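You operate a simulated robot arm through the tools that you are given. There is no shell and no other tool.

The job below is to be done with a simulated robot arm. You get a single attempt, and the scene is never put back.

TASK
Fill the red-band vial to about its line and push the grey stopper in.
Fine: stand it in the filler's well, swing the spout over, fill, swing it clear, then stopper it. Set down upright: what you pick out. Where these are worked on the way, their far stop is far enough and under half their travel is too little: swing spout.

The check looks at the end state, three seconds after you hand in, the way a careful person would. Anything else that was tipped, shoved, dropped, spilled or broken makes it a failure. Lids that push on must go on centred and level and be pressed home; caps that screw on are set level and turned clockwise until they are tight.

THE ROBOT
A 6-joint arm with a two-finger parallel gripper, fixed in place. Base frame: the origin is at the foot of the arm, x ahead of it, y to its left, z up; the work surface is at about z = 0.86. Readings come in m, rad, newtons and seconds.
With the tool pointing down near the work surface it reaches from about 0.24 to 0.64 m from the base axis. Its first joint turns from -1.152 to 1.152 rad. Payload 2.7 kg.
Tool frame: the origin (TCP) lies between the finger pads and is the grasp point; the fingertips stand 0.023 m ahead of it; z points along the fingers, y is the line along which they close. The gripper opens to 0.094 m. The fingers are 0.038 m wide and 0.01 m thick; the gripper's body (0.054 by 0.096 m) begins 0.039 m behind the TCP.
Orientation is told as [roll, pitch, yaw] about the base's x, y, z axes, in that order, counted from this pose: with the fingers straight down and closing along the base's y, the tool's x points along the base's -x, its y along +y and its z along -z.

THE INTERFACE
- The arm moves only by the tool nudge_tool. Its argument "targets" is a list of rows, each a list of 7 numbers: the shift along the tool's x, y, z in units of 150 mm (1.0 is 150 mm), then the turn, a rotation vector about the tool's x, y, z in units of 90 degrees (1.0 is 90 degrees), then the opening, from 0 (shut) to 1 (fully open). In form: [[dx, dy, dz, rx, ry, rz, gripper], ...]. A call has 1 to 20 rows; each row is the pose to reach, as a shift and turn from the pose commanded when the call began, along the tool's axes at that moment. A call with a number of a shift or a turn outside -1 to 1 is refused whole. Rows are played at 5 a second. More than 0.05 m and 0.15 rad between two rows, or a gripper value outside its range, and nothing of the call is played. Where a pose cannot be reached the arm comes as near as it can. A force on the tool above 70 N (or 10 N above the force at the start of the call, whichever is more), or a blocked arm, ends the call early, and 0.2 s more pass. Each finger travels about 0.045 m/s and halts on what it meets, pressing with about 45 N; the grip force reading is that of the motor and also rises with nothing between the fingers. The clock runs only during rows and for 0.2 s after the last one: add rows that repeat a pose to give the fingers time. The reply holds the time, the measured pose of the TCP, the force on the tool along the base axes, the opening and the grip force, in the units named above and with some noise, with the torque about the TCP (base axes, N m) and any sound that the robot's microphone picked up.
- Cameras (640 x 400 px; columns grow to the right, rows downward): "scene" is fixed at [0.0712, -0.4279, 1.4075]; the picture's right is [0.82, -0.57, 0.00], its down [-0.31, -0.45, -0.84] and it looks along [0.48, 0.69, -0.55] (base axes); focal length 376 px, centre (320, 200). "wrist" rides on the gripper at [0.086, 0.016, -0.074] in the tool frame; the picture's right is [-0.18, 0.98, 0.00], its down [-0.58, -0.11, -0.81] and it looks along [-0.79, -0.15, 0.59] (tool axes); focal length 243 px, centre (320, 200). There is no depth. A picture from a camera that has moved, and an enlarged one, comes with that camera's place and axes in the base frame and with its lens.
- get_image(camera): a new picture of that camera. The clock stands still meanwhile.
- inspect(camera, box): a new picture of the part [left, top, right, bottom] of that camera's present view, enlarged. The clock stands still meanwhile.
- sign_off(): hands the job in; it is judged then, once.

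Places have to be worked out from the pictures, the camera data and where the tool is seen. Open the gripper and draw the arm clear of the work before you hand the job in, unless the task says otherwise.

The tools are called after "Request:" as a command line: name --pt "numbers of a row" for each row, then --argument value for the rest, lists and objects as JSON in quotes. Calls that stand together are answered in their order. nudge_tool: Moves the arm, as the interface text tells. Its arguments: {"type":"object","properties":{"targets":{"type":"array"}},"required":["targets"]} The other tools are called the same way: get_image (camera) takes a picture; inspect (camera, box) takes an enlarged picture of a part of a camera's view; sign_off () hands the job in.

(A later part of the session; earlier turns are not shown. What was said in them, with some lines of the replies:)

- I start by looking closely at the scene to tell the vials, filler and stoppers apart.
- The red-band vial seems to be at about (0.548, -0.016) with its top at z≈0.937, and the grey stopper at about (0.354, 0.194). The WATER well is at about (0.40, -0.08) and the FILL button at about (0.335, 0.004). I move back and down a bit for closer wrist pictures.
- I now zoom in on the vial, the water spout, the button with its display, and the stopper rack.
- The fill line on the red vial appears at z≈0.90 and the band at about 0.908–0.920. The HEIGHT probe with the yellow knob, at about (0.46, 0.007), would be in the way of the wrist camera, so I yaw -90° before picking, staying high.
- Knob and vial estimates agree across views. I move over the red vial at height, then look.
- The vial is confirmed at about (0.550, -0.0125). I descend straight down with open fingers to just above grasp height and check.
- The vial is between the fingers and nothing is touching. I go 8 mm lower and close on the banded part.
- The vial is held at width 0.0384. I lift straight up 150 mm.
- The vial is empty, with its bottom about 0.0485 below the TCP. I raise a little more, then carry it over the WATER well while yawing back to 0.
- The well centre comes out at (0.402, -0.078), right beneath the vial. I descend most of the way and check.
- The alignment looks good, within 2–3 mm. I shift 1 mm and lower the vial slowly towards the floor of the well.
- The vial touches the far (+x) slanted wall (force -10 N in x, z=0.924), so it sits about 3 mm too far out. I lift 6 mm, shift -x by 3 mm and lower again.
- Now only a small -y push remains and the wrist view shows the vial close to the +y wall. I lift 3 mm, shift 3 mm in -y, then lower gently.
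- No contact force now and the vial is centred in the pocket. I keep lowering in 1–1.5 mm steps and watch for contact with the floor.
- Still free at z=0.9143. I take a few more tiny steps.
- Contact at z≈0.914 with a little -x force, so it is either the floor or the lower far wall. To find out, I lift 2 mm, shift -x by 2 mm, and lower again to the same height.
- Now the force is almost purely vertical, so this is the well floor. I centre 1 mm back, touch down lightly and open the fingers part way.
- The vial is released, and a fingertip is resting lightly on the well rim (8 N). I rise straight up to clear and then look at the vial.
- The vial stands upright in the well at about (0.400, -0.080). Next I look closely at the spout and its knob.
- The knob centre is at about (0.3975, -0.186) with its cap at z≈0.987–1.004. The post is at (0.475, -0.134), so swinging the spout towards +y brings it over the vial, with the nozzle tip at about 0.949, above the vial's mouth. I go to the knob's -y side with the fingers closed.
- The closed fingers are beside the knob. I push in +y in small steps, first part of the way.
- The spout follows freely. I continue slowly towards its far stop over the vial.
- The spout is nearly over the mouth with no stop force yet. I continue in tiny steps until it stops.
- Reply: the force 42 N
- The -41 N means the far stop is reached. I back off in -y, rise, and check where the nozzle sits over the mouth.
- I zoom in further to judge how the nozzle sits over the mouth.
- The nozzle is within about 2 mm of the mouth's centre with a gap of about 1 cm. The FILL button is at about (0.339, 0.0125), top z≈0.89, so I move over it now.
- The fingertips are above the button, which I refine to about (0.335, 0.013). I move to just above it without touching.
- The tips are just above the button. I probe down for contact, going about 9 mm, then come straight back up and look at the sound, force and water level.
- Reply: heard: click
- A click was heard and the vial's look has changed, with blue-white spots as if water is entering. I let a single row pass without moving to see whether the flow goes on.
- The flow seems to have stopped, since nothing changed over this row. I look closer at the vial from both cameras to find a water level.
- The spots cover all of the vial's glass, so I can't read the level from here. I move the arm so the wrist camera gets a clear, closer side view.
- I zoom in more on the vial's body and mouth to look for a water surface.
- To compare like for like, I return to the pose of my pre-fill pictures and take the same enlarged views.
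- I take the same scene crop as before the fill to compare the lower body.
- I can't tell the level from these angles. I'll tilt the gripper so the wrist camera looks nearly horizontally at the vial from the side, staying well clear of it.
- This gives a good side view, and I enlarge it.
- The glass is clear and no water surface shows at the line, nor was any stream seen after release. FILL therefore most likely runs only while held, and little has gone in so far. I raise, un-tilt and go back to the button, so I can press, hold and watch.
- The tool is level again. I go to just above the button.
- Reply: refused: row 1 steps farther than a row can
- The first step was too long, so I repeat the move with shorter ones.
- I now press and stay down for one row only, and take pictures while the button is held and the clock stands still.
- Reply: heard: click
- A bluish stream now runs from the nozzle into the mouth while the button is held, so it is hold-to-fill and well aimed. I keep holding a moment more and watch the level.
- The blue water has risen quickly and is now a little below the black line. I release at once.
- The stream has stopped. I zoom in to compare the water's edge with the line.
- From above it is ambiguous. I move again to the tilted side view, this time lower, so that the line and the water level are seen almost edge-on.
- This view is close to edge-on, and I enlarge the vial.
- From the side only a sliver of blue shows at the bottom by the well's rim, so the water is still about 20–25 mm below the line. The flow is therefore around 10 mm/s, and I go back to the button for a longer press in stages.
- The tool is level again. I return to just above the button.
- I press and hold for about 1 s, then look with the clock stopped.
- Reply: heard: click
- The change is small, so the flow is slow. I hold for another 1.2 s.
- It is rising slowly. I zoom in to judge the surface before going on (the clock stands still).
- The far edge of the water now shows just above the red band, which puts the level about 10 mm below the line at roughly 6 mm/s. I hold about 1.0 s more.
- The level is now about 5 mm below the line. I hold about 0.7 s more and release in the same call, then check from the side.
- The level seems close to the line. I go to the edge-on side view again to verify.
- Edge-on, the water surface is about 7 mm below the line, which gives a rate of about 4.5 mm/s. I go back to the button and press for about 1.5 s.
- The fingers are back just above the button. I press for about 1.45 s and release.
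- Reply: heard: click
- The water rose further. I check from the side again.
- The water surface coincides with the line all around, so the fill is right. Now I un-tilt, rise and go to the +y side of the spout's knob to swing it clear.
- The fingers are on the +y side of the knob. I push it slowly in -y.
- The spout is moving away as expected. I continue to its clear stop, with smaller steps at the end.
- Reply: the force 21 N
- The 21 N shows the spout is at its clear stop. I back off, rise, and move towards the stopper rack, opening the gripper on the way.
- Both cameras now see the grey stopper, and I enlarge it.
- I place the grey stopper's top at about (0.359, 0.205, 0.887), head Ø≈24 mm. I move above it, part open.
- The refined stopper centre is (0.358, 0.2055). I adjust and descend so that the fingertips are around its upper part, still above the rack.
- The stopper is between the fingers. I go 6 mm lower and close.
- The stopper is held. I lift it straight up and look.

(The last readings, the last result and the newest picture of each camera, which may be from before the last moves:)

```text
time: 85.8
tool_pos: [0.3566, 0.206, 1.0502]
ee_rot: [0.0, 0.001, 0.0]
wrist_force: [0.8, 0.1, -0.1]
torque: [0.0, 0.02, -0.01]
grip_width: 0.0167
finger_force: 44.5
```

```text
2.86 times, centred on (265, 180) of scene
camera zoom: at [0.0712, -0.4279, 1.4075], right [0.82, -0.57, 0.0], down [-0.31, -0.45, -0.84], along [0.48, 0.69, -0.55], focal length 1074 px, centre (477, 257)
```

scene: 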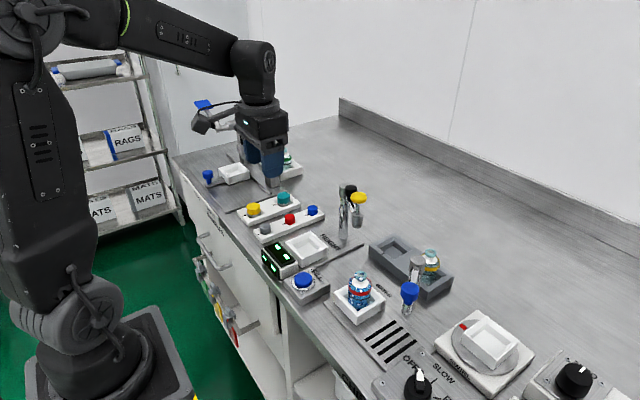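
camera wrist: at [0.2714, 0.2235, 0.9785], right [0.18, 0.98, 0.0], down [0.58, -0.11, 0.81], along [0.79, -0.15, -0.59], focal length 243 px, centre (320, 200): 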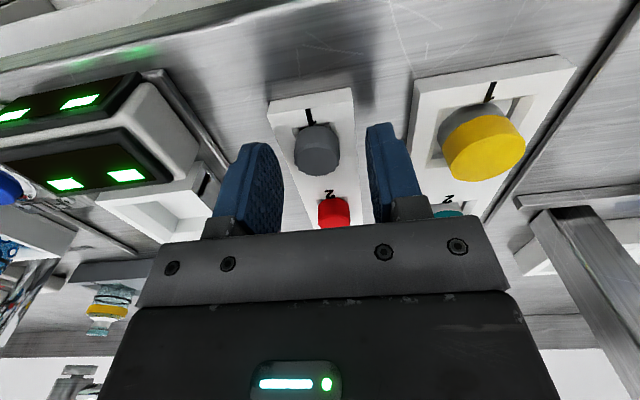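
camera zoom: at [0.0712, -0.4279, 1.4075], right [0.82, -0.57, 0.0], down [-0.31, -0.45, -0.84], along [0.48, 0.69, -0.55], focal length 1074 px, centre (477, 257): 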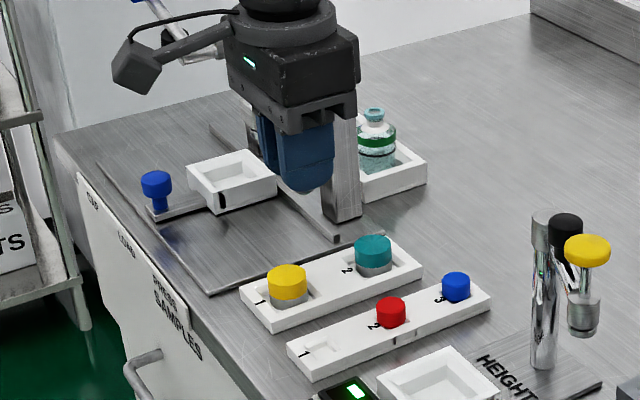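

The stopper is in the grip. I zoom in to see how far it extends below the fingertips and what its lower part looks like.

Request:
inspect --camera "scene" --box '[295, 145, 345, 185]'

Request:
inspect --camera "scene" --box '[300, 130, 345, 190]'

Request:
get_image --camera "scene"

```text
10.00 times, centred on (320, 165) of scene
camera zoom: at [0.0712, -0.4279, 1.4075], right [0.82, -0.57, 0.0], down [-0.31, -0.45, -0.84], along [0.48, 0.69, -0.55], focal length 3758 px, centre (320, 550)
```

zoom: 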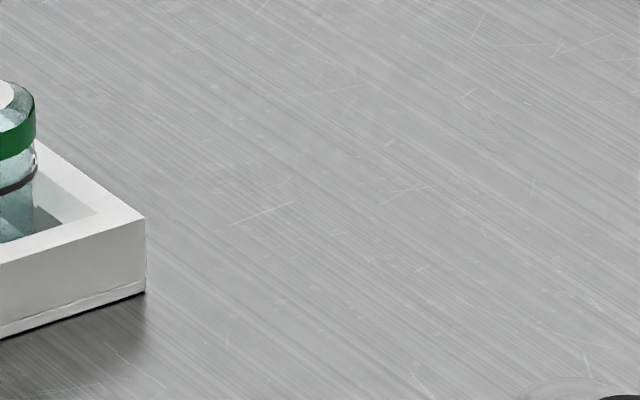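

```text
6.67 times, centred on (322, 160) of scene
camera zoom: at [0.0712, -0.4279, 1.4075], right [0.82, -0.57, 0.0], down [-0.31, -0.45, -0.84], along [0.48, 0.69, -0.55], focal length 2506 px, centre (303, 467)
```

zoom: 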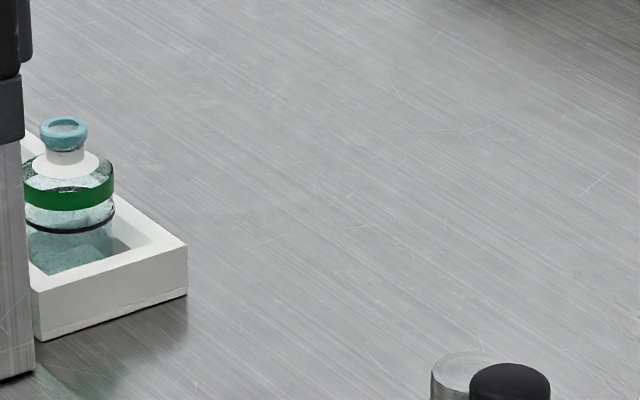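

```text
taken
```

scene: 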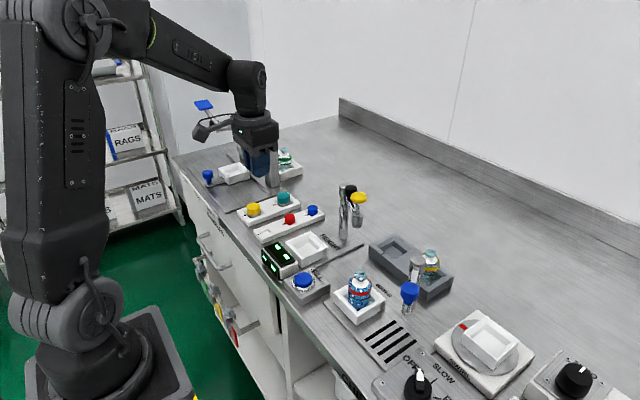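

My crop was in the wrong place, so I look at the gripper itself at about (260, 160).

Request:
inspect --camera "scene" --box '[235, 140, 295, 190]'

Request:
inspect --camera "scene" --box '[245, 160, 275, 185]'

```text
8.00 times, centred on (265, 165) of scene
camera zoom: at [0.0712, -0.4279, 1.4075], right [0.82, -0.57, 0.0], down [-0.31, -0.45, -0.84], along [0.48, 0.69, -0.55], focal length 3007 px, centre (760, 480)
```

zoom: 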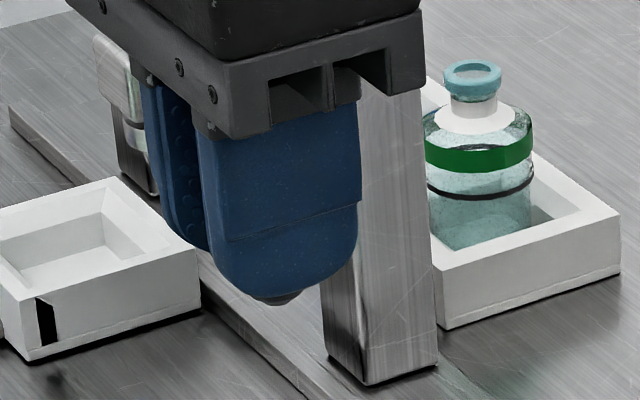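

```text
16.00 times, centred on (260, 172) of scene
camera zoom: at [0.0712, -0.4279, 1.4075], right [0.82, -0.57, 0.0], down [-0.31, -0.45, -0.84], along [0.48, 0.69, -0.55], focal length 6014 px, centre (1280, 640)
```

zoom: 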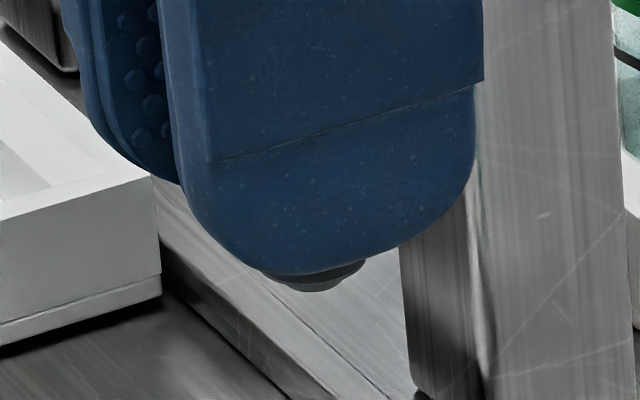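

A narrower plug (Ø≈11 mm) pokes out below the fingertips, with its bottom about 35 mm below the TCP. I carry it over to the vial at height.

Request:
nudge_tool --pt "0 -0.05 -0.1 0 0 0 0.1" --pt "-0.03 -0.25 -0.15 0 0 0 0.1" --pt "-0.07 -0.5 -0.15 0 0 0 0.1" --pt "-0.1 -0.75 -0.15 0 0 0 0.1" --pt "-0.14 -1.0 -0.15 0 0 0 0.1" --pt "-0.14 -1.0 -0.15 0 0 0 0.1"

Request:
nudge_tool --pt "-0.04 -0.25 0 0 0 0 0.1" --pt "-0.08 -0.5 0 0 0 0 0.1" --pt "-0.12 -0.75 0 0 0 0 0.1" --pt "-0.157 -0.9 0 0 0 0 0.1" --pt "-0.157 -0.9 0.2 0 0 0 0.1" --pt "-0.157 -0.9 0.3 0 0 0 0.1" --pt "-0.157 -0.9 0.3 0 0 0 0.1"

Request:
get_image --camera "wrist"

Request:
inspect --camera "scene" --box '[320, 220, 420, 310]'

```text
time: 87.2
tool_pos: [0.3778, 0.0553, 1.0727]
ee_rot: [0.0, 0.002, 0.001]
wrist_force: [-0.4, 0.2, -0.5]
torque: [0.03, 0.0, -0.01]
grip_width: 0.0163
finger_force: 44.9
```

```text
time: 88.8
tool_pos: [0.4029, -0.0802, 1.0269]
ee_rot: [0.001, 0.0, -0.001]
wrist_force: [0.2, -1.0, 0.7]
torque: [-0.04, 0.0, 0.02]
grip_width: 0.0165
finger_force: 44.9
```

```text
taken
camera wrist: at [0.3156, -0.0631, 1.1003], right [0.18, 0.98, 0.0], down [0.58, -0.11, 0.81], along [0.79, -0.15, -0.59], focal length 243 px, centre (320, 200)
```

wrist: 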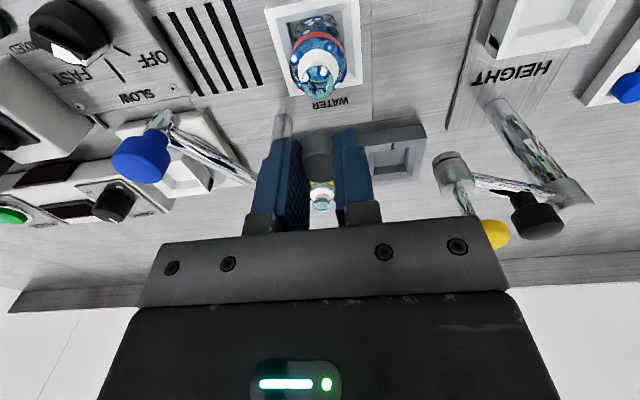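

```text
4.44 times, centred on (370, 265) of scene
camera zoom: at [0.0712, -0.428, 1.4075], right [0.82, -0.57, 0.0], down [-0.31, -0.45, -0.84], along [0.48, 0.69, -0.55], focal length 1670 px, centre (98, -89)
```

zoom: 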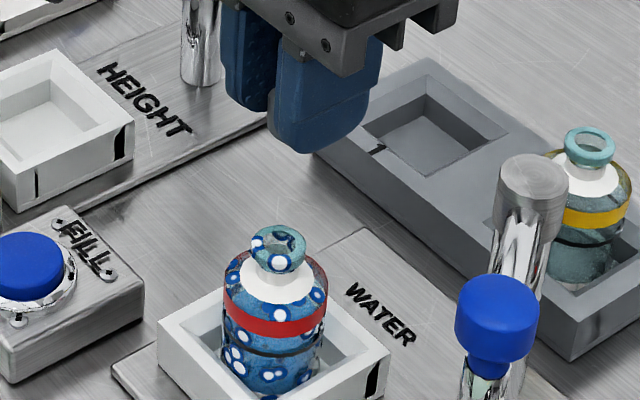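

The estimates of the mouth's position scatter by about 3 mm, so I lower until the plug is roughly 1 cm above the mouth and judge the offset in both views.

Request:
nudge_tool --pt "0 0 0.1 0 0 0 0.1" --pt "0 0 0.2 0 0 0 0.1" --pt "0 0 0.27 0 0 0 0.1" --pt "0 0 0.27 0 0 0 0.1"

Request:
inspect --camera "wrist" --box '[240, 50, 400, 210]'

Request:
inspect --camera "scene" --box '[345, 240, 405, 300]'

```text
time: 89.8
tool_pos: [0.4008, -0.0789, 0.9872]
ee_rot: [0.001, 0.0, 0.001]
wrist_force: [-0.3, -0.4, 0.1]
torque: [0.0, 0.03, -0.01]
grip_width: 0.0168
finger_force: 45.1
```

```text
2.50 times, centred on (320, 130) of wrist
camera zoom: at [0.3158, -0.0624, 1.0602], right [0.18, 0.98, 0.0], down [0.58, -0.11, 0.81], along [0.79, -0.15, -0.59], focal length 606 px, centre (320, 375)
```

zoom: 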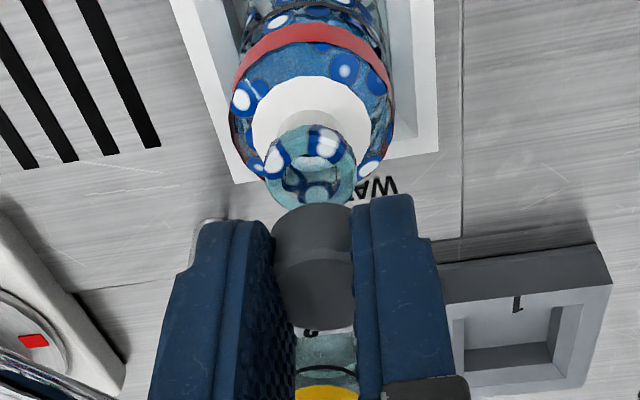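

```text
6.67 times, centred on (375, 270) of scene
camera zoom: at [0.0712, -0.4279, 1.4075], right [0.82, -0.57, 0.0], down [-0.31, -0.45, -0.84], along [0.48, 0.69, -0.55], focal length 2506 px, centre (-47, -267)
```

zoom: 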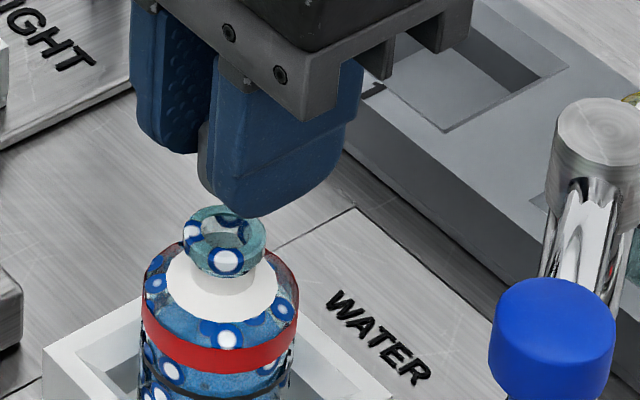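

In y the stopper and mouth agree within 1 mm, but x depends on heights I don't know well. I raise a little and yaw +90° so that the wrist camera measures x sideways.

Request:
nudge_tool --pt "0 0 -0.12 0 0 0 0.1" --pt "0 0 -0.25 0 0 0 0.1" --pt "0 0 -0.25 0 0 -0.09 0.1" --pt "0 0 -0.25 0 0 -0.18 0.1" --pt "0 0 -0.25 0 0 -0.27 0.1" --pt "0 0 -0.25 0 0 -0.36 0.1" --pt "0 0 -0.25 0 0 -0.45 0.1" --pt "0 0 -0.25 0 0 -0.54 0.1" --pt "0 0 -0.25 0 0 -0.63 0.1" --pt "0 0 -0.25 0 0 -0.72 0.1" --pt "0 0 -0.25 0 0 -0.81 0.1" --pt "0 0 -0.25 0 0 -0.9 0.1" --pt "0 0 -0.25 0 0 -0.98 0.1" --pt "0 0 -0.25 0 0 -1.0 0.1" --pt "0 0 -0.25 0 0 -1.0 0.1"

Request:
inspect --camera "wrist" --box '[240, 30, 400, 210]'

Request:
inspect --camera "scene" --box '[345, 220, 405, 300]'

```text
time: 93.0
tool_pos: [0.4023, -0.0798, 1.0242]
ee_rot: [0.001, 0.0, 1.571]
wrist_force: [-0.4, 0.2, 0.3]
torque: [-0.01, 0.0, 0.02]
grip_width: 0.0163
finger_force: 45.5
```

```text
2.22 times, centred on (320, 120) of wrist
camera zoom: at [0.3861, -0.1658, 1.0976], right [-0.98, 0.18, 0.0], down [0.11, 0.58, 0.81], along [0.15, 0.79, -0.59], focal length 539 px, centre (320, 378)
```

zoom: 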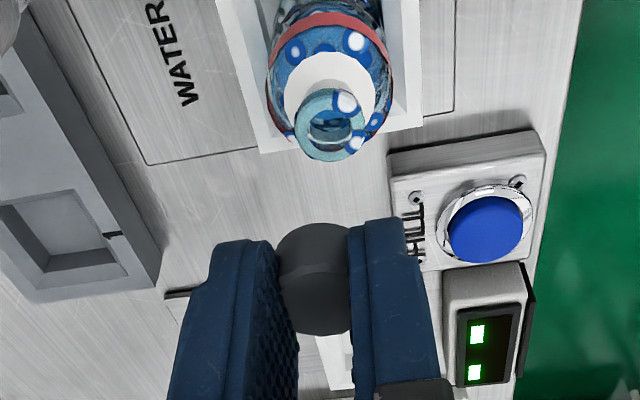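

```text
5.00 times, centred on (375, 260) of scene
camera zoom: at [0.0712, -0.4279, 1.4075], right [0.82, -0.57, 0.0], down [-0.31, -0.45, -0.84], along [0.48, 0.69, -0.55], focal length 1879 px, centre (45, -100)
```

zoom: 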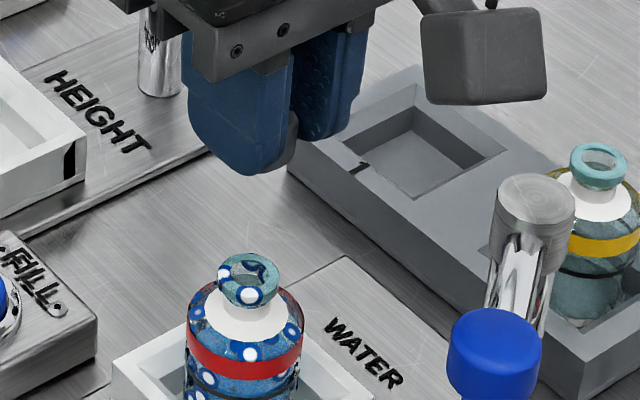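

Measured sideways, the mouth is at x≈0.399 and y≈-0.080, and the stopper sits about 2.5 mm off the TCP along the tool's x. I rotate back to yaw 0 and shift the TCP to (0.3965, -0.080) so the stopper is centred over the mouth.

Request:
nudge_tool --pt "0.003 0.037 0 0 0 0.09 0.1" --pt "0.003 0.037 0 0 0 0.18 0.1" --pt "0.003 0.037 0 0 0 0.27 0.1" --pt "0.003 0.037 0 0 0 0.36 0.1" --pt "0.003 0.037 0 0 0 0.45 0.1" --pt "0.003 0.037 0 0 0 0.54 0.1" --pt "0.003 0.037 0 0 0 0.63 0.1" --pt "0.003 0.037 0 0 0 0.72 0.1" --pt "0.003 0.037 0 0 0 0.81 0.1" --pt "0.003 0.037 0 0 0 0.9 0.1" --pt "0.003 0.037 0 0 0 0.98 0.1" --pt "0.003 0.037 0 0 0 1.0 0.1" --pt "0.003 0.037 0.15 0 0 1.0 0.1" --pt "0.003 0.037 0.25 0 0 1.0 0.1" --pt "0.003 0.037 0.25 0 0 1.0 0.1"

Request:
inspect --camera "wrist" --box '[240, 50, 400, 210]'

Request:
inspect --camera "scene" --box '[345, 240, 405, 300]'

```text
time: 96.2
tool_pos: [0.3971, -0.0806, 0.988]
ee_rot: [0.0, 0.001, -0.002]
wrist_force: [0.2, -0.1, 0.1]
torque: [0.04, 0.0, 0.03]
grip_width: 0.0162
finger_force: 45.0
```

```text
2.50 times, centred on (320, 130) of wrist
camera zoom: at [0.3107, -0.0634, 1.0598], right [0.18, 0.98, 0.0], down [0.58, -0.11, 0.81], along [0.79, -0.15, -0.59], focal length 606 px, centre (320, 375)
```

zoom: 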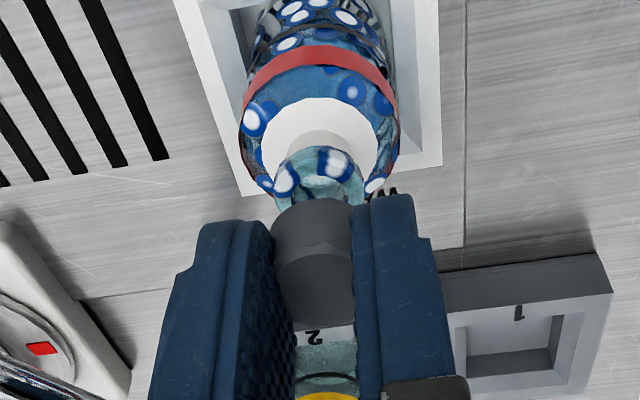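

```text
6.67 times, centred on (375, 270) of scene
camera zoom: at [0.0712, -0.4279, 1.4075], right [0.82, -0.57, 0.0], down [-0.31, -0.45, -0.84], along [0.48, 0.69, -0.55], focal length 2506 px, centre (-47, -267)
```

zoom: 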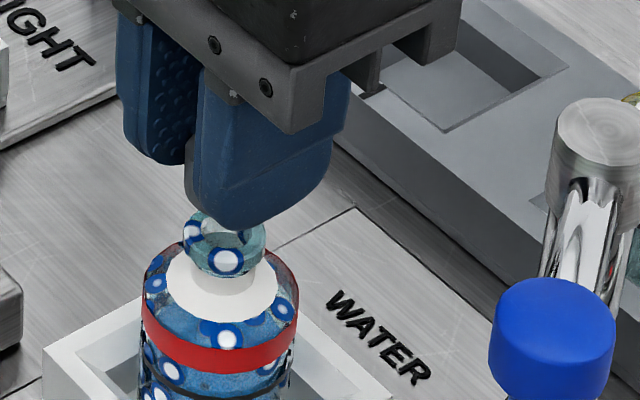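

The stopper looks centred over the mouth in both views. I descend slowly towards entering the neck, watching the force.

Request:
nudge_tool --pt "0 0 0.05 0 0 0 0.1" --pt "0 0 0.09 0 0 0 0.1" --pt "0 0 0.105 0 0 0 0.1" --pt "0 0 0.12 0 0 0 0.1" --pt "0 0 0.12 0 0 0 0.1"

Request:
inspect --camera "wrist" --box '[240, 50, 400, 210]'

Request:
inspect --camera "scene" --box '[345, 240, 405, 300]'

```text
time: 97.4
tool_pos: [0.3972, -0.0806, 0.9718]
ee_rot: [-0.002, -0.008, 0.0]
wrist_force: [-7.1, 0.0, 43.1]
torque: [-0.07, 0.18, 0.02]
grip_width: 0.0169
finger_force: 45.3
```

```text
2.50 times, centred on (320, 130) of wrist
camera zoom: at [0.3109, -0.0634, 1.0443], right [0.18, 0.98, 0.0], down [0.57, -0.11, 0.81], along [0.8, -0.15, -0.58], focal length 606 px, centre (320, 375)
```

zoom: 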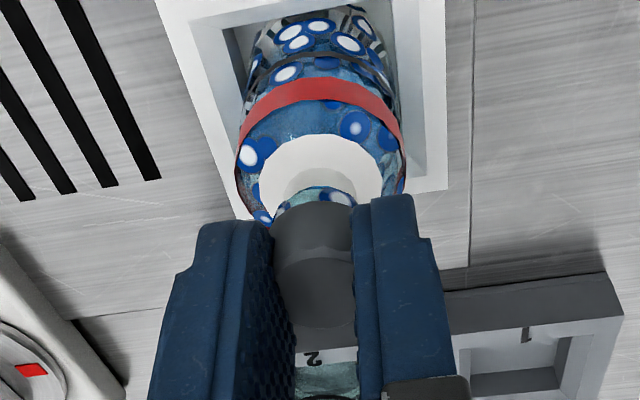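

```text
6.67 times, centred on (375, 270) of scene
camera zoom: at [0.0704, -0.4279, 1.4075], right [0.82, -0.57, 0.0], down [-0.31, -0.45, -0.84], along [0.48, 0.69, -0.55], focal length 2506 px, centre (-47, -267)
```

zoom: 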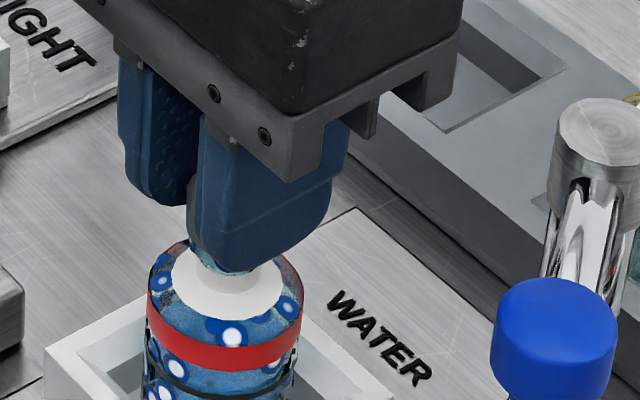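

There is 43 N of upward force at z≈0.972, with the pressure close to centred, so the plug seems to sit at the rim of the neck. I push 2 mm further in small steps to see if it slides in.

Request:
nudge_tool --pt "0 0 0.007 0 0 0 0.1" --pt "0 0 0.014 0 0 0 0.1" --pt "0 0 0.014 0 0 0 0.1"

Request:
inspect --camera "scene" --box '[345, 240, 405, 300]'

```text
time: 98.2
tool_pos: [0.3981, -0.0813, 0.9691]
ee_rot: [0.001, -0.009, 0.0]
wrist_force: [-1.8, -0.6, 38.8]
torque: [-0.05, -0.09, -0.01]
grip_width: 0.0165
finger_force: 45.0
```

```text
6.67 times, centred on (375, 270) of scene
camera zoom: at [0.0706, -0.4279, 1.4075], right [0.82, -0.57, 0.0], down [-0.31, -0.45, -0.84], along [0.48, 0.69, -0.55], focal length 2506 px, centre (-47, -267)
```

zoom: 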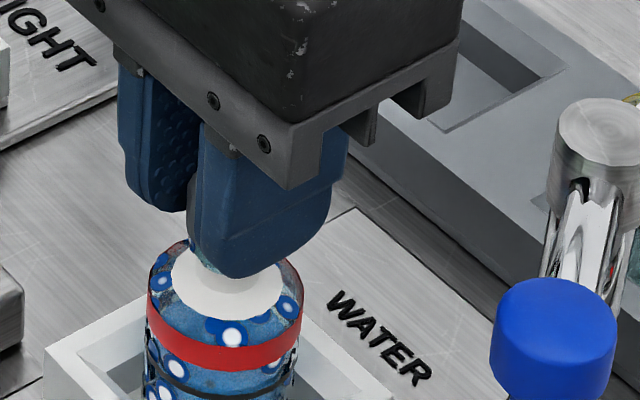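

z moved down 2.7 mm with no force increase and less side force, so the plug is going in. I continue.

Request:
nudge_tool --pt "0 0 0.007 0 0 0 0.1" --pt "0 0 0.014 0 0 0 0.1" --pt "0 0 0.02 0 0 0 0.1" --pt "0 0 0.02 0 0 0 0.1"

Request:
inspect --camera "scene" --box '[345, 240, 405, 300]'

Request:
inspect --camera "wrist" --box '[240, 50, 400, 210]'

```text
time: 99.2
tool_pos: [0.3984, -0.0799, 0.9652]
ee_rot: [0.001, -0.009, -0.001]
wrist_force: [-1.2, -0.3, 37.5]
torque: [0.0, -0.13, 0.0]
grip_width: 0.0181
finger_force: 45.1
```

```text
6.67 times, centred on (375, 270) of scene
camera zoom: at [0.0707, -0.4279, 1.4075], right [0.82, -0.57, 0.0], down [-0.31, -0.45, -0.84], along [0.48, 0.69, -0.55], focal length 2506 px, centre (-47, -267)
```

zoom: 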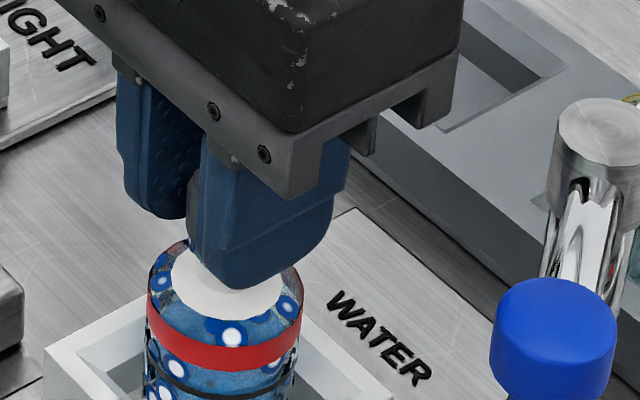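

```text
2.50 times, centred on (320, 130) of wrist
camera zoom: at [0.3112, -0.0636, 1.0389], right [0.18, 0.98, 0.0], down [0.57, -0.11, 0.81], along [0.8, -0.15, -0.58], focal length 606 px, centre (320, 375)
```

zoom: 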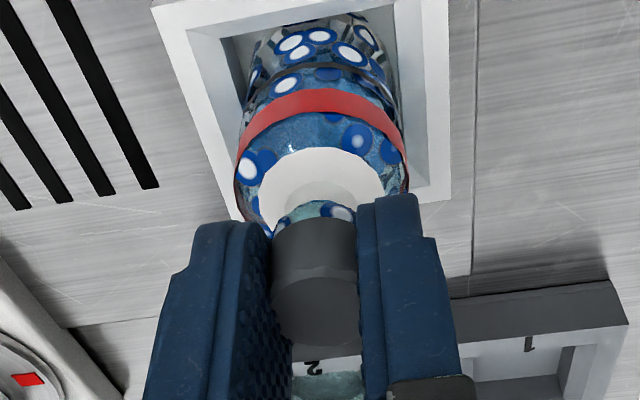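

The grip is slipping: the fingers slid about 4 mm down the stopper at about 38 N while the stopper itself stayed on the rim. I look closely at how it sits before going on.

Request:
inspect --camera "wrist" --box '[290, 110, 350, 200]'

Request:
inspect --camera "scene" --box '[350, 255, 390, 295]'

```text
4.44 times, centred on (320, 155) of wrist
camera zoom: at [0.3112, -0.0636, 1.0389], right [0.18, 0.98, 0.0], down [0.57, -0.11, 0.81], along [0.8, -0.15, -0.58], focal length 1078 px, centre (320, 400)
```

zoom: 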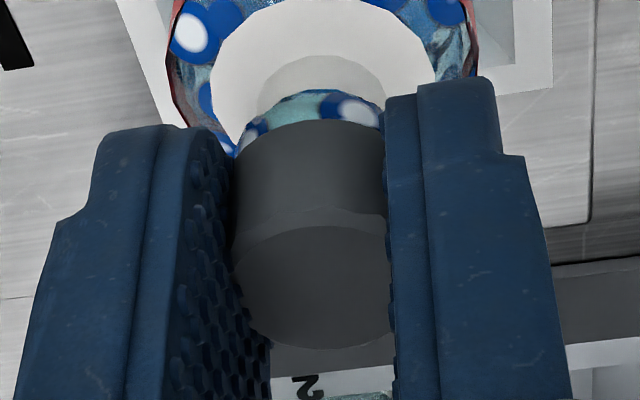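

```text
10.00 times, centred on (370, 275) of scene
camera zoom: at [0.0707, -0.4279, 1.4075], right [0.82, -0.57, 0.0], down [-0.31, -0.45, -0.84], along [0.48, 0.69, -0.55], focal length 3758 px, centre (-180, -550)
```

zoom: 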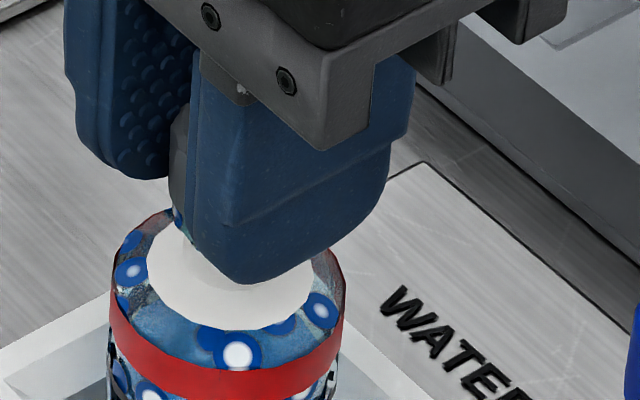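

Just below the stopper's head the neck ring follows directly, with no gap showing the plug, so it is in and nearly home. I open the fingers and rise to look, then press it home from above with closed fingers.

Request:
nudge_tool --pt "0 0 0 0 0 0 0.3" --pt "0 0 0 0 0 0 0.5" --pt "0 0 0 0 0 0 0.5" --pt "0 0 -0.1 0 0 0 0.5" --pt "0 0 -0.3 0 0 0 0.5" --pt "0 0 -0.5 0 0 0 0.5" --pt "0 0 -0.5 0 0 0 0.5"

Request:
inspect --camera "wrist" --box '[240, 30, 400, 190]'

Request:
inspect --camera "scene" --box '[345, 240, 405, 300]'

```text
time: 100.8
tool_pos: [0.3957, -0.0807, 1.0397]
ee_rot: [0.001, -0.001, 0.0]
wrist_force: [-0.6, 0.5, 0.3]
torque: [0.02, -0.01, 0.02]
grip_width: 0.047
finger_force: 0.1
```

```text
2.50 times, centred on (320, 110) of wrist
camera zoom: at [0.3097, -0.0638, 1.112], right [0.18, 0.98, 0.0], down [0.58, -0.11, 0.81], along [0.79, -0.15, -0.59], focal length 606 px, centre (320, 425)
```

zoom: 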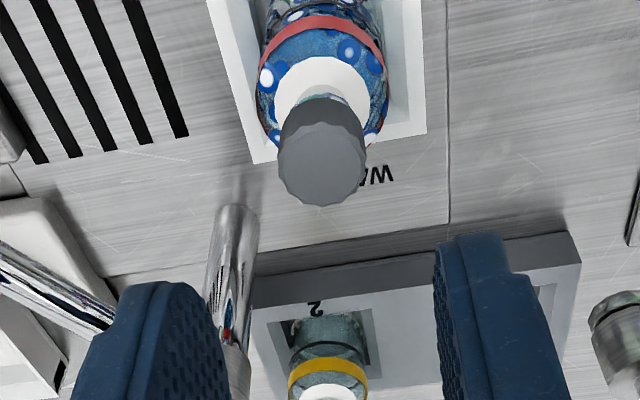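

```text
6.67 times, centred on (375, 270) of scene
camera zoom: at [0.0712, -0.4279, 1.4075], right [0.82, -0.57, 0.0], down [-0.31, -0.45, -0.84], along [0.48, 0.69, -0.55], focal length 2506 px, centre (-47, -267)
```

zoom: 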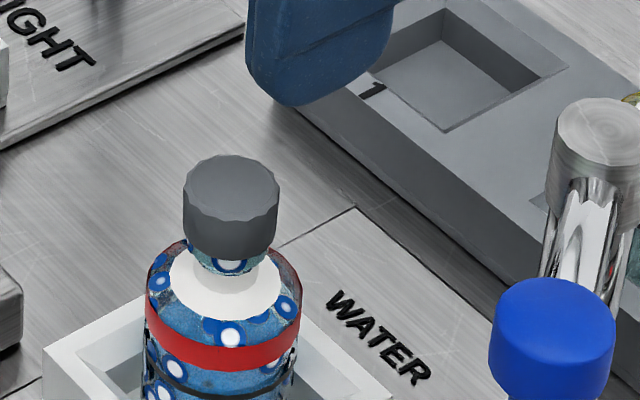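

The stopper sits centred and level on the neck at about (0.3985, -0.080), top at about z 0.957. I close the fingers and come down on its top to press it home.

Request:
nudge_tool --pt "-0.016 0.003 0 0 0 0 0.2" --pt "-0.016 0.003 0 0 0 0 0" --pt "-0.016 0.003 0 0 0 0 0" --pt "-0.016 0.003 0.15 0 0 0 0" --pt "-0.016 0.003 0.3 0 0 0 0" --pt "-0.016 0.003 0.37 0 0 0 0" --pt "-0.016 0.003 0.37 0 0 0 0"

Request:
inspect --camera "scene" --box '[345, 240, 405, 300]'

Request:
inspect --camera "wrist" --box '[240, 30, 400, 230]'

```text
time: 102.4
tool_pos: [0.3993, -0.0797, 0.9837]
ee_rot: [0.001, -0.003, 0.0]
wrist_force: [0.2, 0.7, 2.1]
torque: [0.02, -0.01, 0.01]
grip_width: 0.0
finger_force: 42.6
```

```text
6.67 times, centred on (375, 270) of scene
camera zoom: at [0.0712, -0.4279, 1.4075], right [0.82, -0.57, 0.0], down [-0.31, -0.45, -0.84], along [0.48, 0.69, -0.55], focal length 2506 px, centre (-47, -267)
```

zoom: 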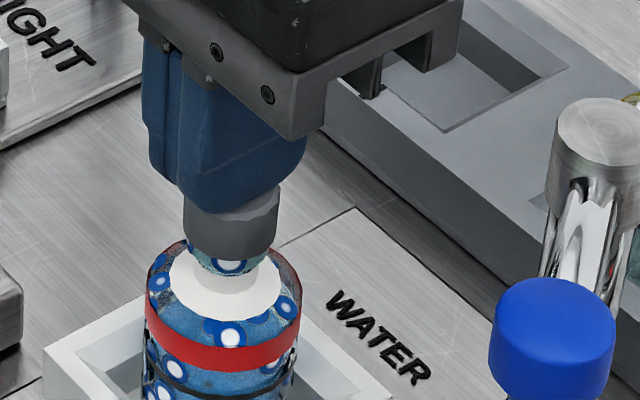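

```text
2.00 times, centred on (320, 130) of wrist
camera zoom: at [0.3123, -0.0625, 1.0561], right [0.18, 0.98, 0.0], down [0.58, -0.11, 0.81], along [0.79, -0.15, -0.59], focal length 485 px, centre (320, 340)
```

zoom: 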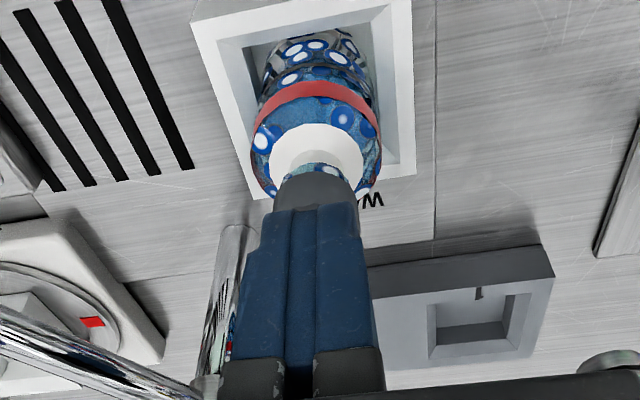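

The fingertips are just touching the stopper's top (2 N at z=0.984). I press down in 1 mm steps.

Request:
nudge_tool --pt "0 0 0.007 0 0 0 0" --pt "0 0 0.014 0 0 0 0" --pt "0 0 0.02 0 0 0 0" --pt "0 0 0.02 0 0 0 0"

Request:
inspect --camera "scene" --box '[345, 240, 405, 300]'

```text
time: 103.4
tool_pos: [0.3988, -0.0794, 0.9818]
ee_rot: [-0.001, -0.005, 0.0]
wrist_force: [-4.6, 0.5, 32.2]
torque: [0.03, 0.15, -0.02]
grip_width: 0.0002
finger_force: 42.4
```

```text
6.67 times, centred on (375, 270) of scene
camera zoom: at [0.0707, -0.4278, 1.4075], right [0.82, -0.57, 0.0], down [-0.31, -0.45, -0.84], along [0.48, 0.69, -0.55], focal length 2506 px, centre (-47, -267)
```

zoom: 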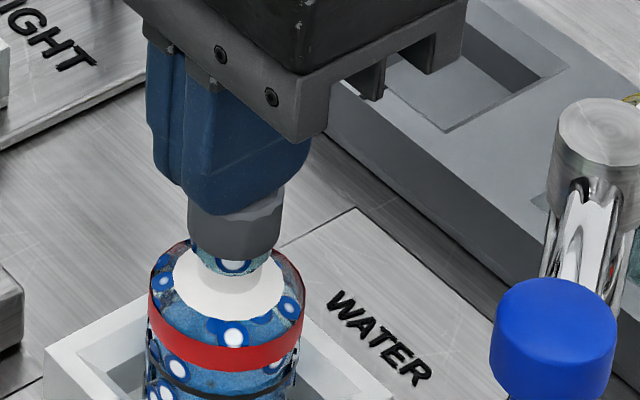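

The force is 32 N and well centred. I continue pressing.

Request:
nudge_tool --pt "0 0 0.006 0 0 0 0" --pt "0 0 0.012 0 0 0 0" --pt "0 0 0.018 0 0 0 0" --pt "0 0 0.018 0 0 0 0"

Request:
inspect --camera "scene" --box '[345, 240, 405, 300]'

```text
time: 104.4
tool_pos: [0.4009, -0.0802, 0.9816]
ee_rot: [-0.002, -0.014, -0.001]
wrist_force: [-9.7, 1.2, 54.1]
torque: [0.03, 0.44, 0.02]
grip_width: 0.0
finger_force: 42.8
```

```text
6.67 times, centred on (375, 270) of scene
camera zoom: at [0.0702, -0.4278, 1.4076], right [0.82, -0.57, 0.0], down [-0.31, -0.45, -0.84], along [0.48, 0.69, -0.55], focal length 2506 px, centre (-47, -267)
```

zoom: 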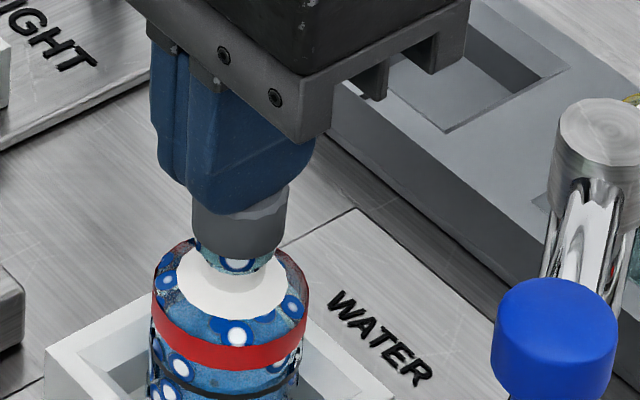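

At 54 N it no longer moves, so it is either home or stuck. I back off, rise and take a near-horizontal side view of the joint.

Request:
nudge_tool --pt "0 0 -0.02 0 0 0 0" --pt "0 0 -0.15 0 0 0 0" --pt "0 0 -0.4 0 0 0 0" --pt "0.15 -0.1 -0.55 0 0 0 0" --pt "0.35 -0.3 -0.55 0 0 0 0" --pt "0.55 -0.5 -0.55 0 0 0 0" --pt "0.6 -0.67 -0.55 0 0 0 0" --pt "0.6 -0.67 -0.55 0 0 0 0"

Request:
nudge_tool --pt "0 0 0 0 -0.08 0 0" --pt "0 0 0 0 -0.16 0 0" --pt "0 0 0.1 0 -0.25 0 0" --pt "0 0 0.25 0 -0.333 0 0" --pt "0 0 0.5 0 -0.333 0 0" --pt "0 0 0.75 0 -0.333 0 0" --pt "0 0 0.85 0 -0.333 0 0" --pt "0 0 0.85 0 -0.333 0 0"

Request:
get_image --camera "wrist"

Request:
inspect --camera "scene" --box '[345, 240, 405, 300]'

```text
time: 106.2
tool_pos: [0.3085, -0.1802, 1.0599]
ee_rot: [0.0, 0.001, 0.0]
wrist_force: [0.3, 0.6, 0.3]
torque: [0.0, 0.0, 0.05]
grip_width: 0.0
finger_force: 42.5
```

```text
time: 108.0
tool_pos: [0.3102, -0.1794, 0.9314]
ee_rot: [0.001, -0.523, -0.003]
wrist_force: [0.6, 0.0, 1.0]
torque: [-0.03, -0.03, 0.03]
grip_width: 0.0
finger_force: 42.3
```

```text
taken
camera wrist: at [0.1979, -0.1633, 0.9518], right [0.16, 0.98, 0.09], down [0.1, -0.11, 0.99], along [0.98, -0.15, -0.12], focal length 243 px, centre (320, 200)
```

wrist: 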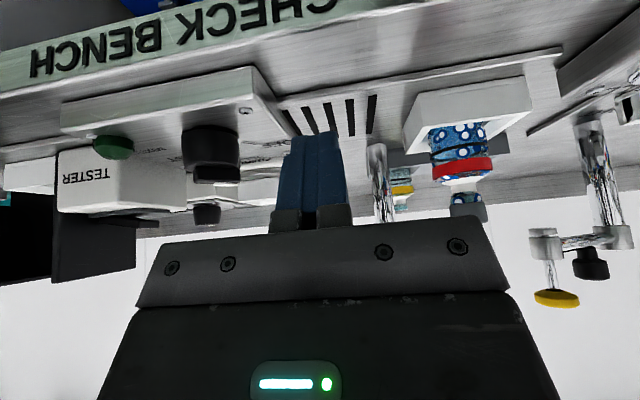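

```text
6.67 times, centred on (375, 270) of scene
camera zoom: at [0.0712, -0.428, 1.4075], right [0.82, -0.57, 0.0], down [-0.31, -0.45, -0.84], along [0.48, 0.69, -0.55], focal length 2506 px, centre (-47, -267)
```

zoom: 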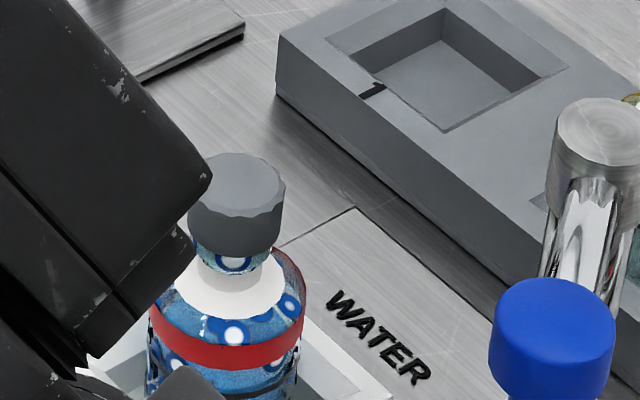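

I enlarge the stopper joint.

Request:
inspect --camera "wrist" --box '[430, 150, 500, 225]'

Request:
inspect --camera "wrist" --box '[410, 100, 510, 225]'

Request:
inspect --camera "scene" --box '[355, 250, 395, 290]'

```text
5.33 times, centred on (465, 188) of wrist
camera zoom: at [0.1979, -0.1633, 0.9518], right [0.16, 0.98, 0.09], down [0.1, -0.11, 0.99], along [0.98, -0.15, -0.12], focal length 1294 px, centre (-453, 267)
```

zoom: 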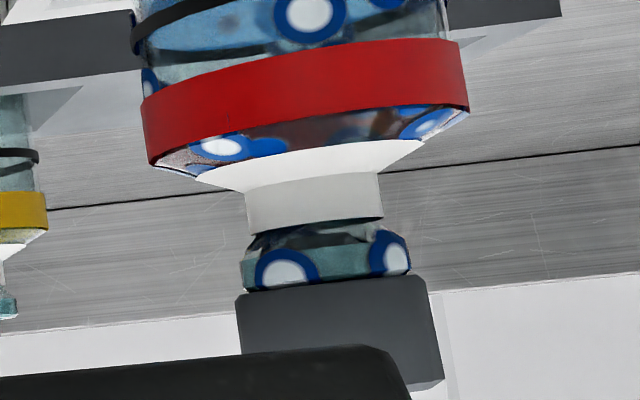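

```text
3.20 times, centred on (460, 162) of wrist
camera zoom: at [0.1979, -0.1633, 0.9518], right [0.16, 0.98, 0.09], down [0.1, -0.11, 0.99], along [0.98, -0.15, -0.12], focal length 776 px, centre (-128, 320)
```

zoom: 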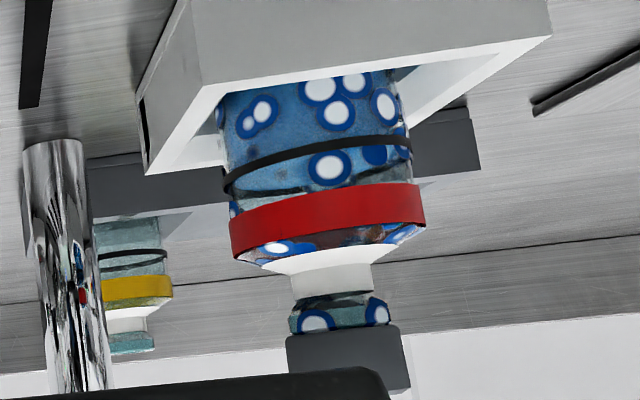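

```text
10.00 times, centred on (375, 270) of scene
camera zoom: at [0.0712, -0.428, 1.4075], right [0.82, -0.57, 0.0], down [-0.31, -0.45, -0.84], along [0.48, 0.69, -0.55], focal length 3758 px, centre (-230, -500)
```

zoom: 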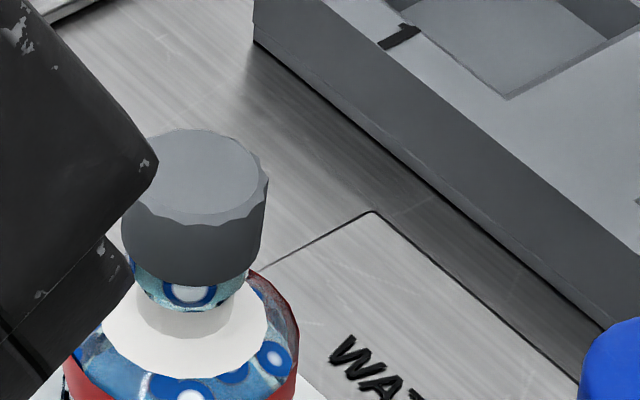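

The side view shows the head flush and level on the neck ring, centred to within 1 mm, with the water still at the line. I untilt, rise and move the arm clear with the gripper open.

Request:
nudge_tool --pt "-0.1 0 -0.17 0 0.08 0 0" --pt "-0.2 0 -0.35 0 0.16 0 0" --pt "-0.32 0 -0.55 0 0.25 0 0" --pt "-0.45 0 -0.76 0 0.333 0 0" --pt "-0.5 0 -0.9 0 0.333 0 0" --pt "-0.5 0 -0.9 0 0.333 0 0"

Request:
nudge_tool --pt "0 0 -0.25 0 0 0 0.2" --pt "0 0.1 -0.5 0 0 0 0.4" --pt "0 0.2 -0.7 0 0 0 0.6" --pt "0 0.3 -0.75 0 0 0 0.8" --pt "0 0.3 -0.75 0 0 0 1" --pt "0 0.3 -0.75 0 0 0 1" --pt "0 0.3 -0.75 0 0 0 1"

Request:
get_image --camera "scene"

Request:
inspect --camera "scene" --box '[320, 230, 450, 330]'

Request:
get_image --camera "wrist"

```text
time: 109.4
tool_pos: [0.307, -0.1793, 1.0861]
ee_rot: [-0.001, 0.0, -0.002]
wrist_force: [-0.8, -1.1, 0.0]
torque: [0.03, 0.0, 0.02]
grip_width: 0.0
finger_force: 42.9
```

```text
time: 111.0
tool_pos: [0.3061, -0.1333, 1.1988]
ee_rot: [-0.001, 0.0, 0.0]
wrist_force: [0.2, 1.4, 0.3]
torque: [-0.01, -0.03, 0.01]
grip_width: 0.0941
finger_force: 0.1
```

```text
taken
```

scene: 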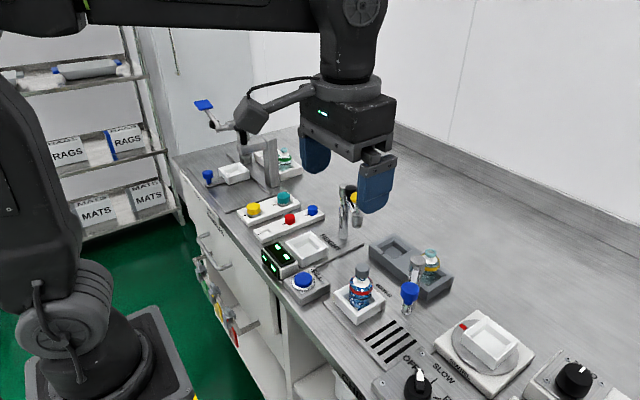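

```text
4.00 times, centred on (385, 280) of scene
camera zoom: at [0.0712, -0.4279, 1.4075], right [0.82, -0.57, 0.0], down [-0.31, -0.45, -0.84], along [0.48, 0.69, -0.55], focal length 1503 px, centre (60, -120)
```

zoom: 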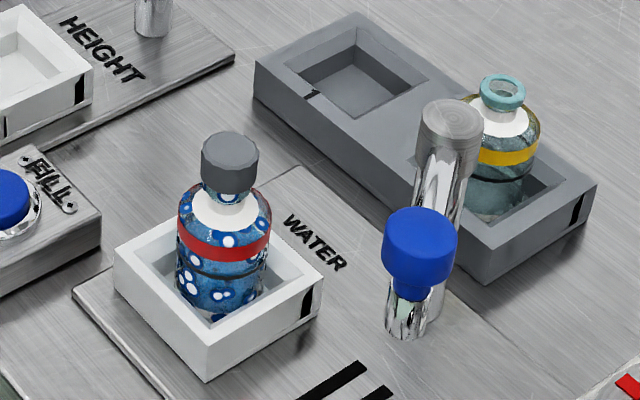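

```text
taken
camera wrist: at [0.2202, -0.1177, 1.2723], right [0.18, 0.98, 0.0], down [0.58, -0.11, 0.81], along [0.79, -0.15, -0.59], focal length 243 px, centre (320, 200)
```

wrist: 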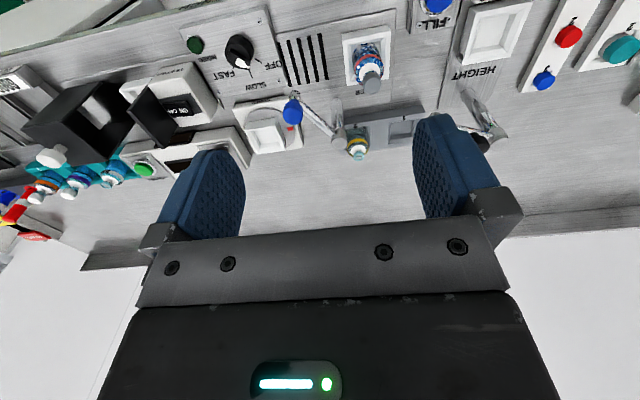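

The filled vial stands upright in the well with the grey stopper flush and level, and the spout is back at its clear stop. Nothing else has moved and the arm is clear with the gripper open, so I hand in.

Request:
sign_off

```text
The job is handed in.
```

I filled the red-band vial to its line and pushed the grey stopper in. The job is handed in, but I have not seen the result of the check.

- **Vial:** it stands upright in the WATER well. It touched the well's walls lightly while I was lowering it, and it moved about 1 mm when I pressed the stopper.
- **Fill:** the water surface matched the black line all round in a near-level side view, and was still at the line after stoppering.
- **Stopper:** the grip slipped while I was pushing the stopper in. I finished by pressing on its top with closed fingers, and at 54 N it no longer moved. The side view showed the head flush, level and centred on the neck to within about 1 mm.
- **Spout:** I swung it to its far stop for filling and back to its clear stop afterwards.
- **Unexplained change:** after the first press of FILL, blue-and-white spots appeared all over the vial's glass and stayed there. I never found out what they are. The stream ran into the mouth, and I saw no water outside the vial.

Nothing else looked moved in the last pictures, and the arm is clear of the work with the gripper open.
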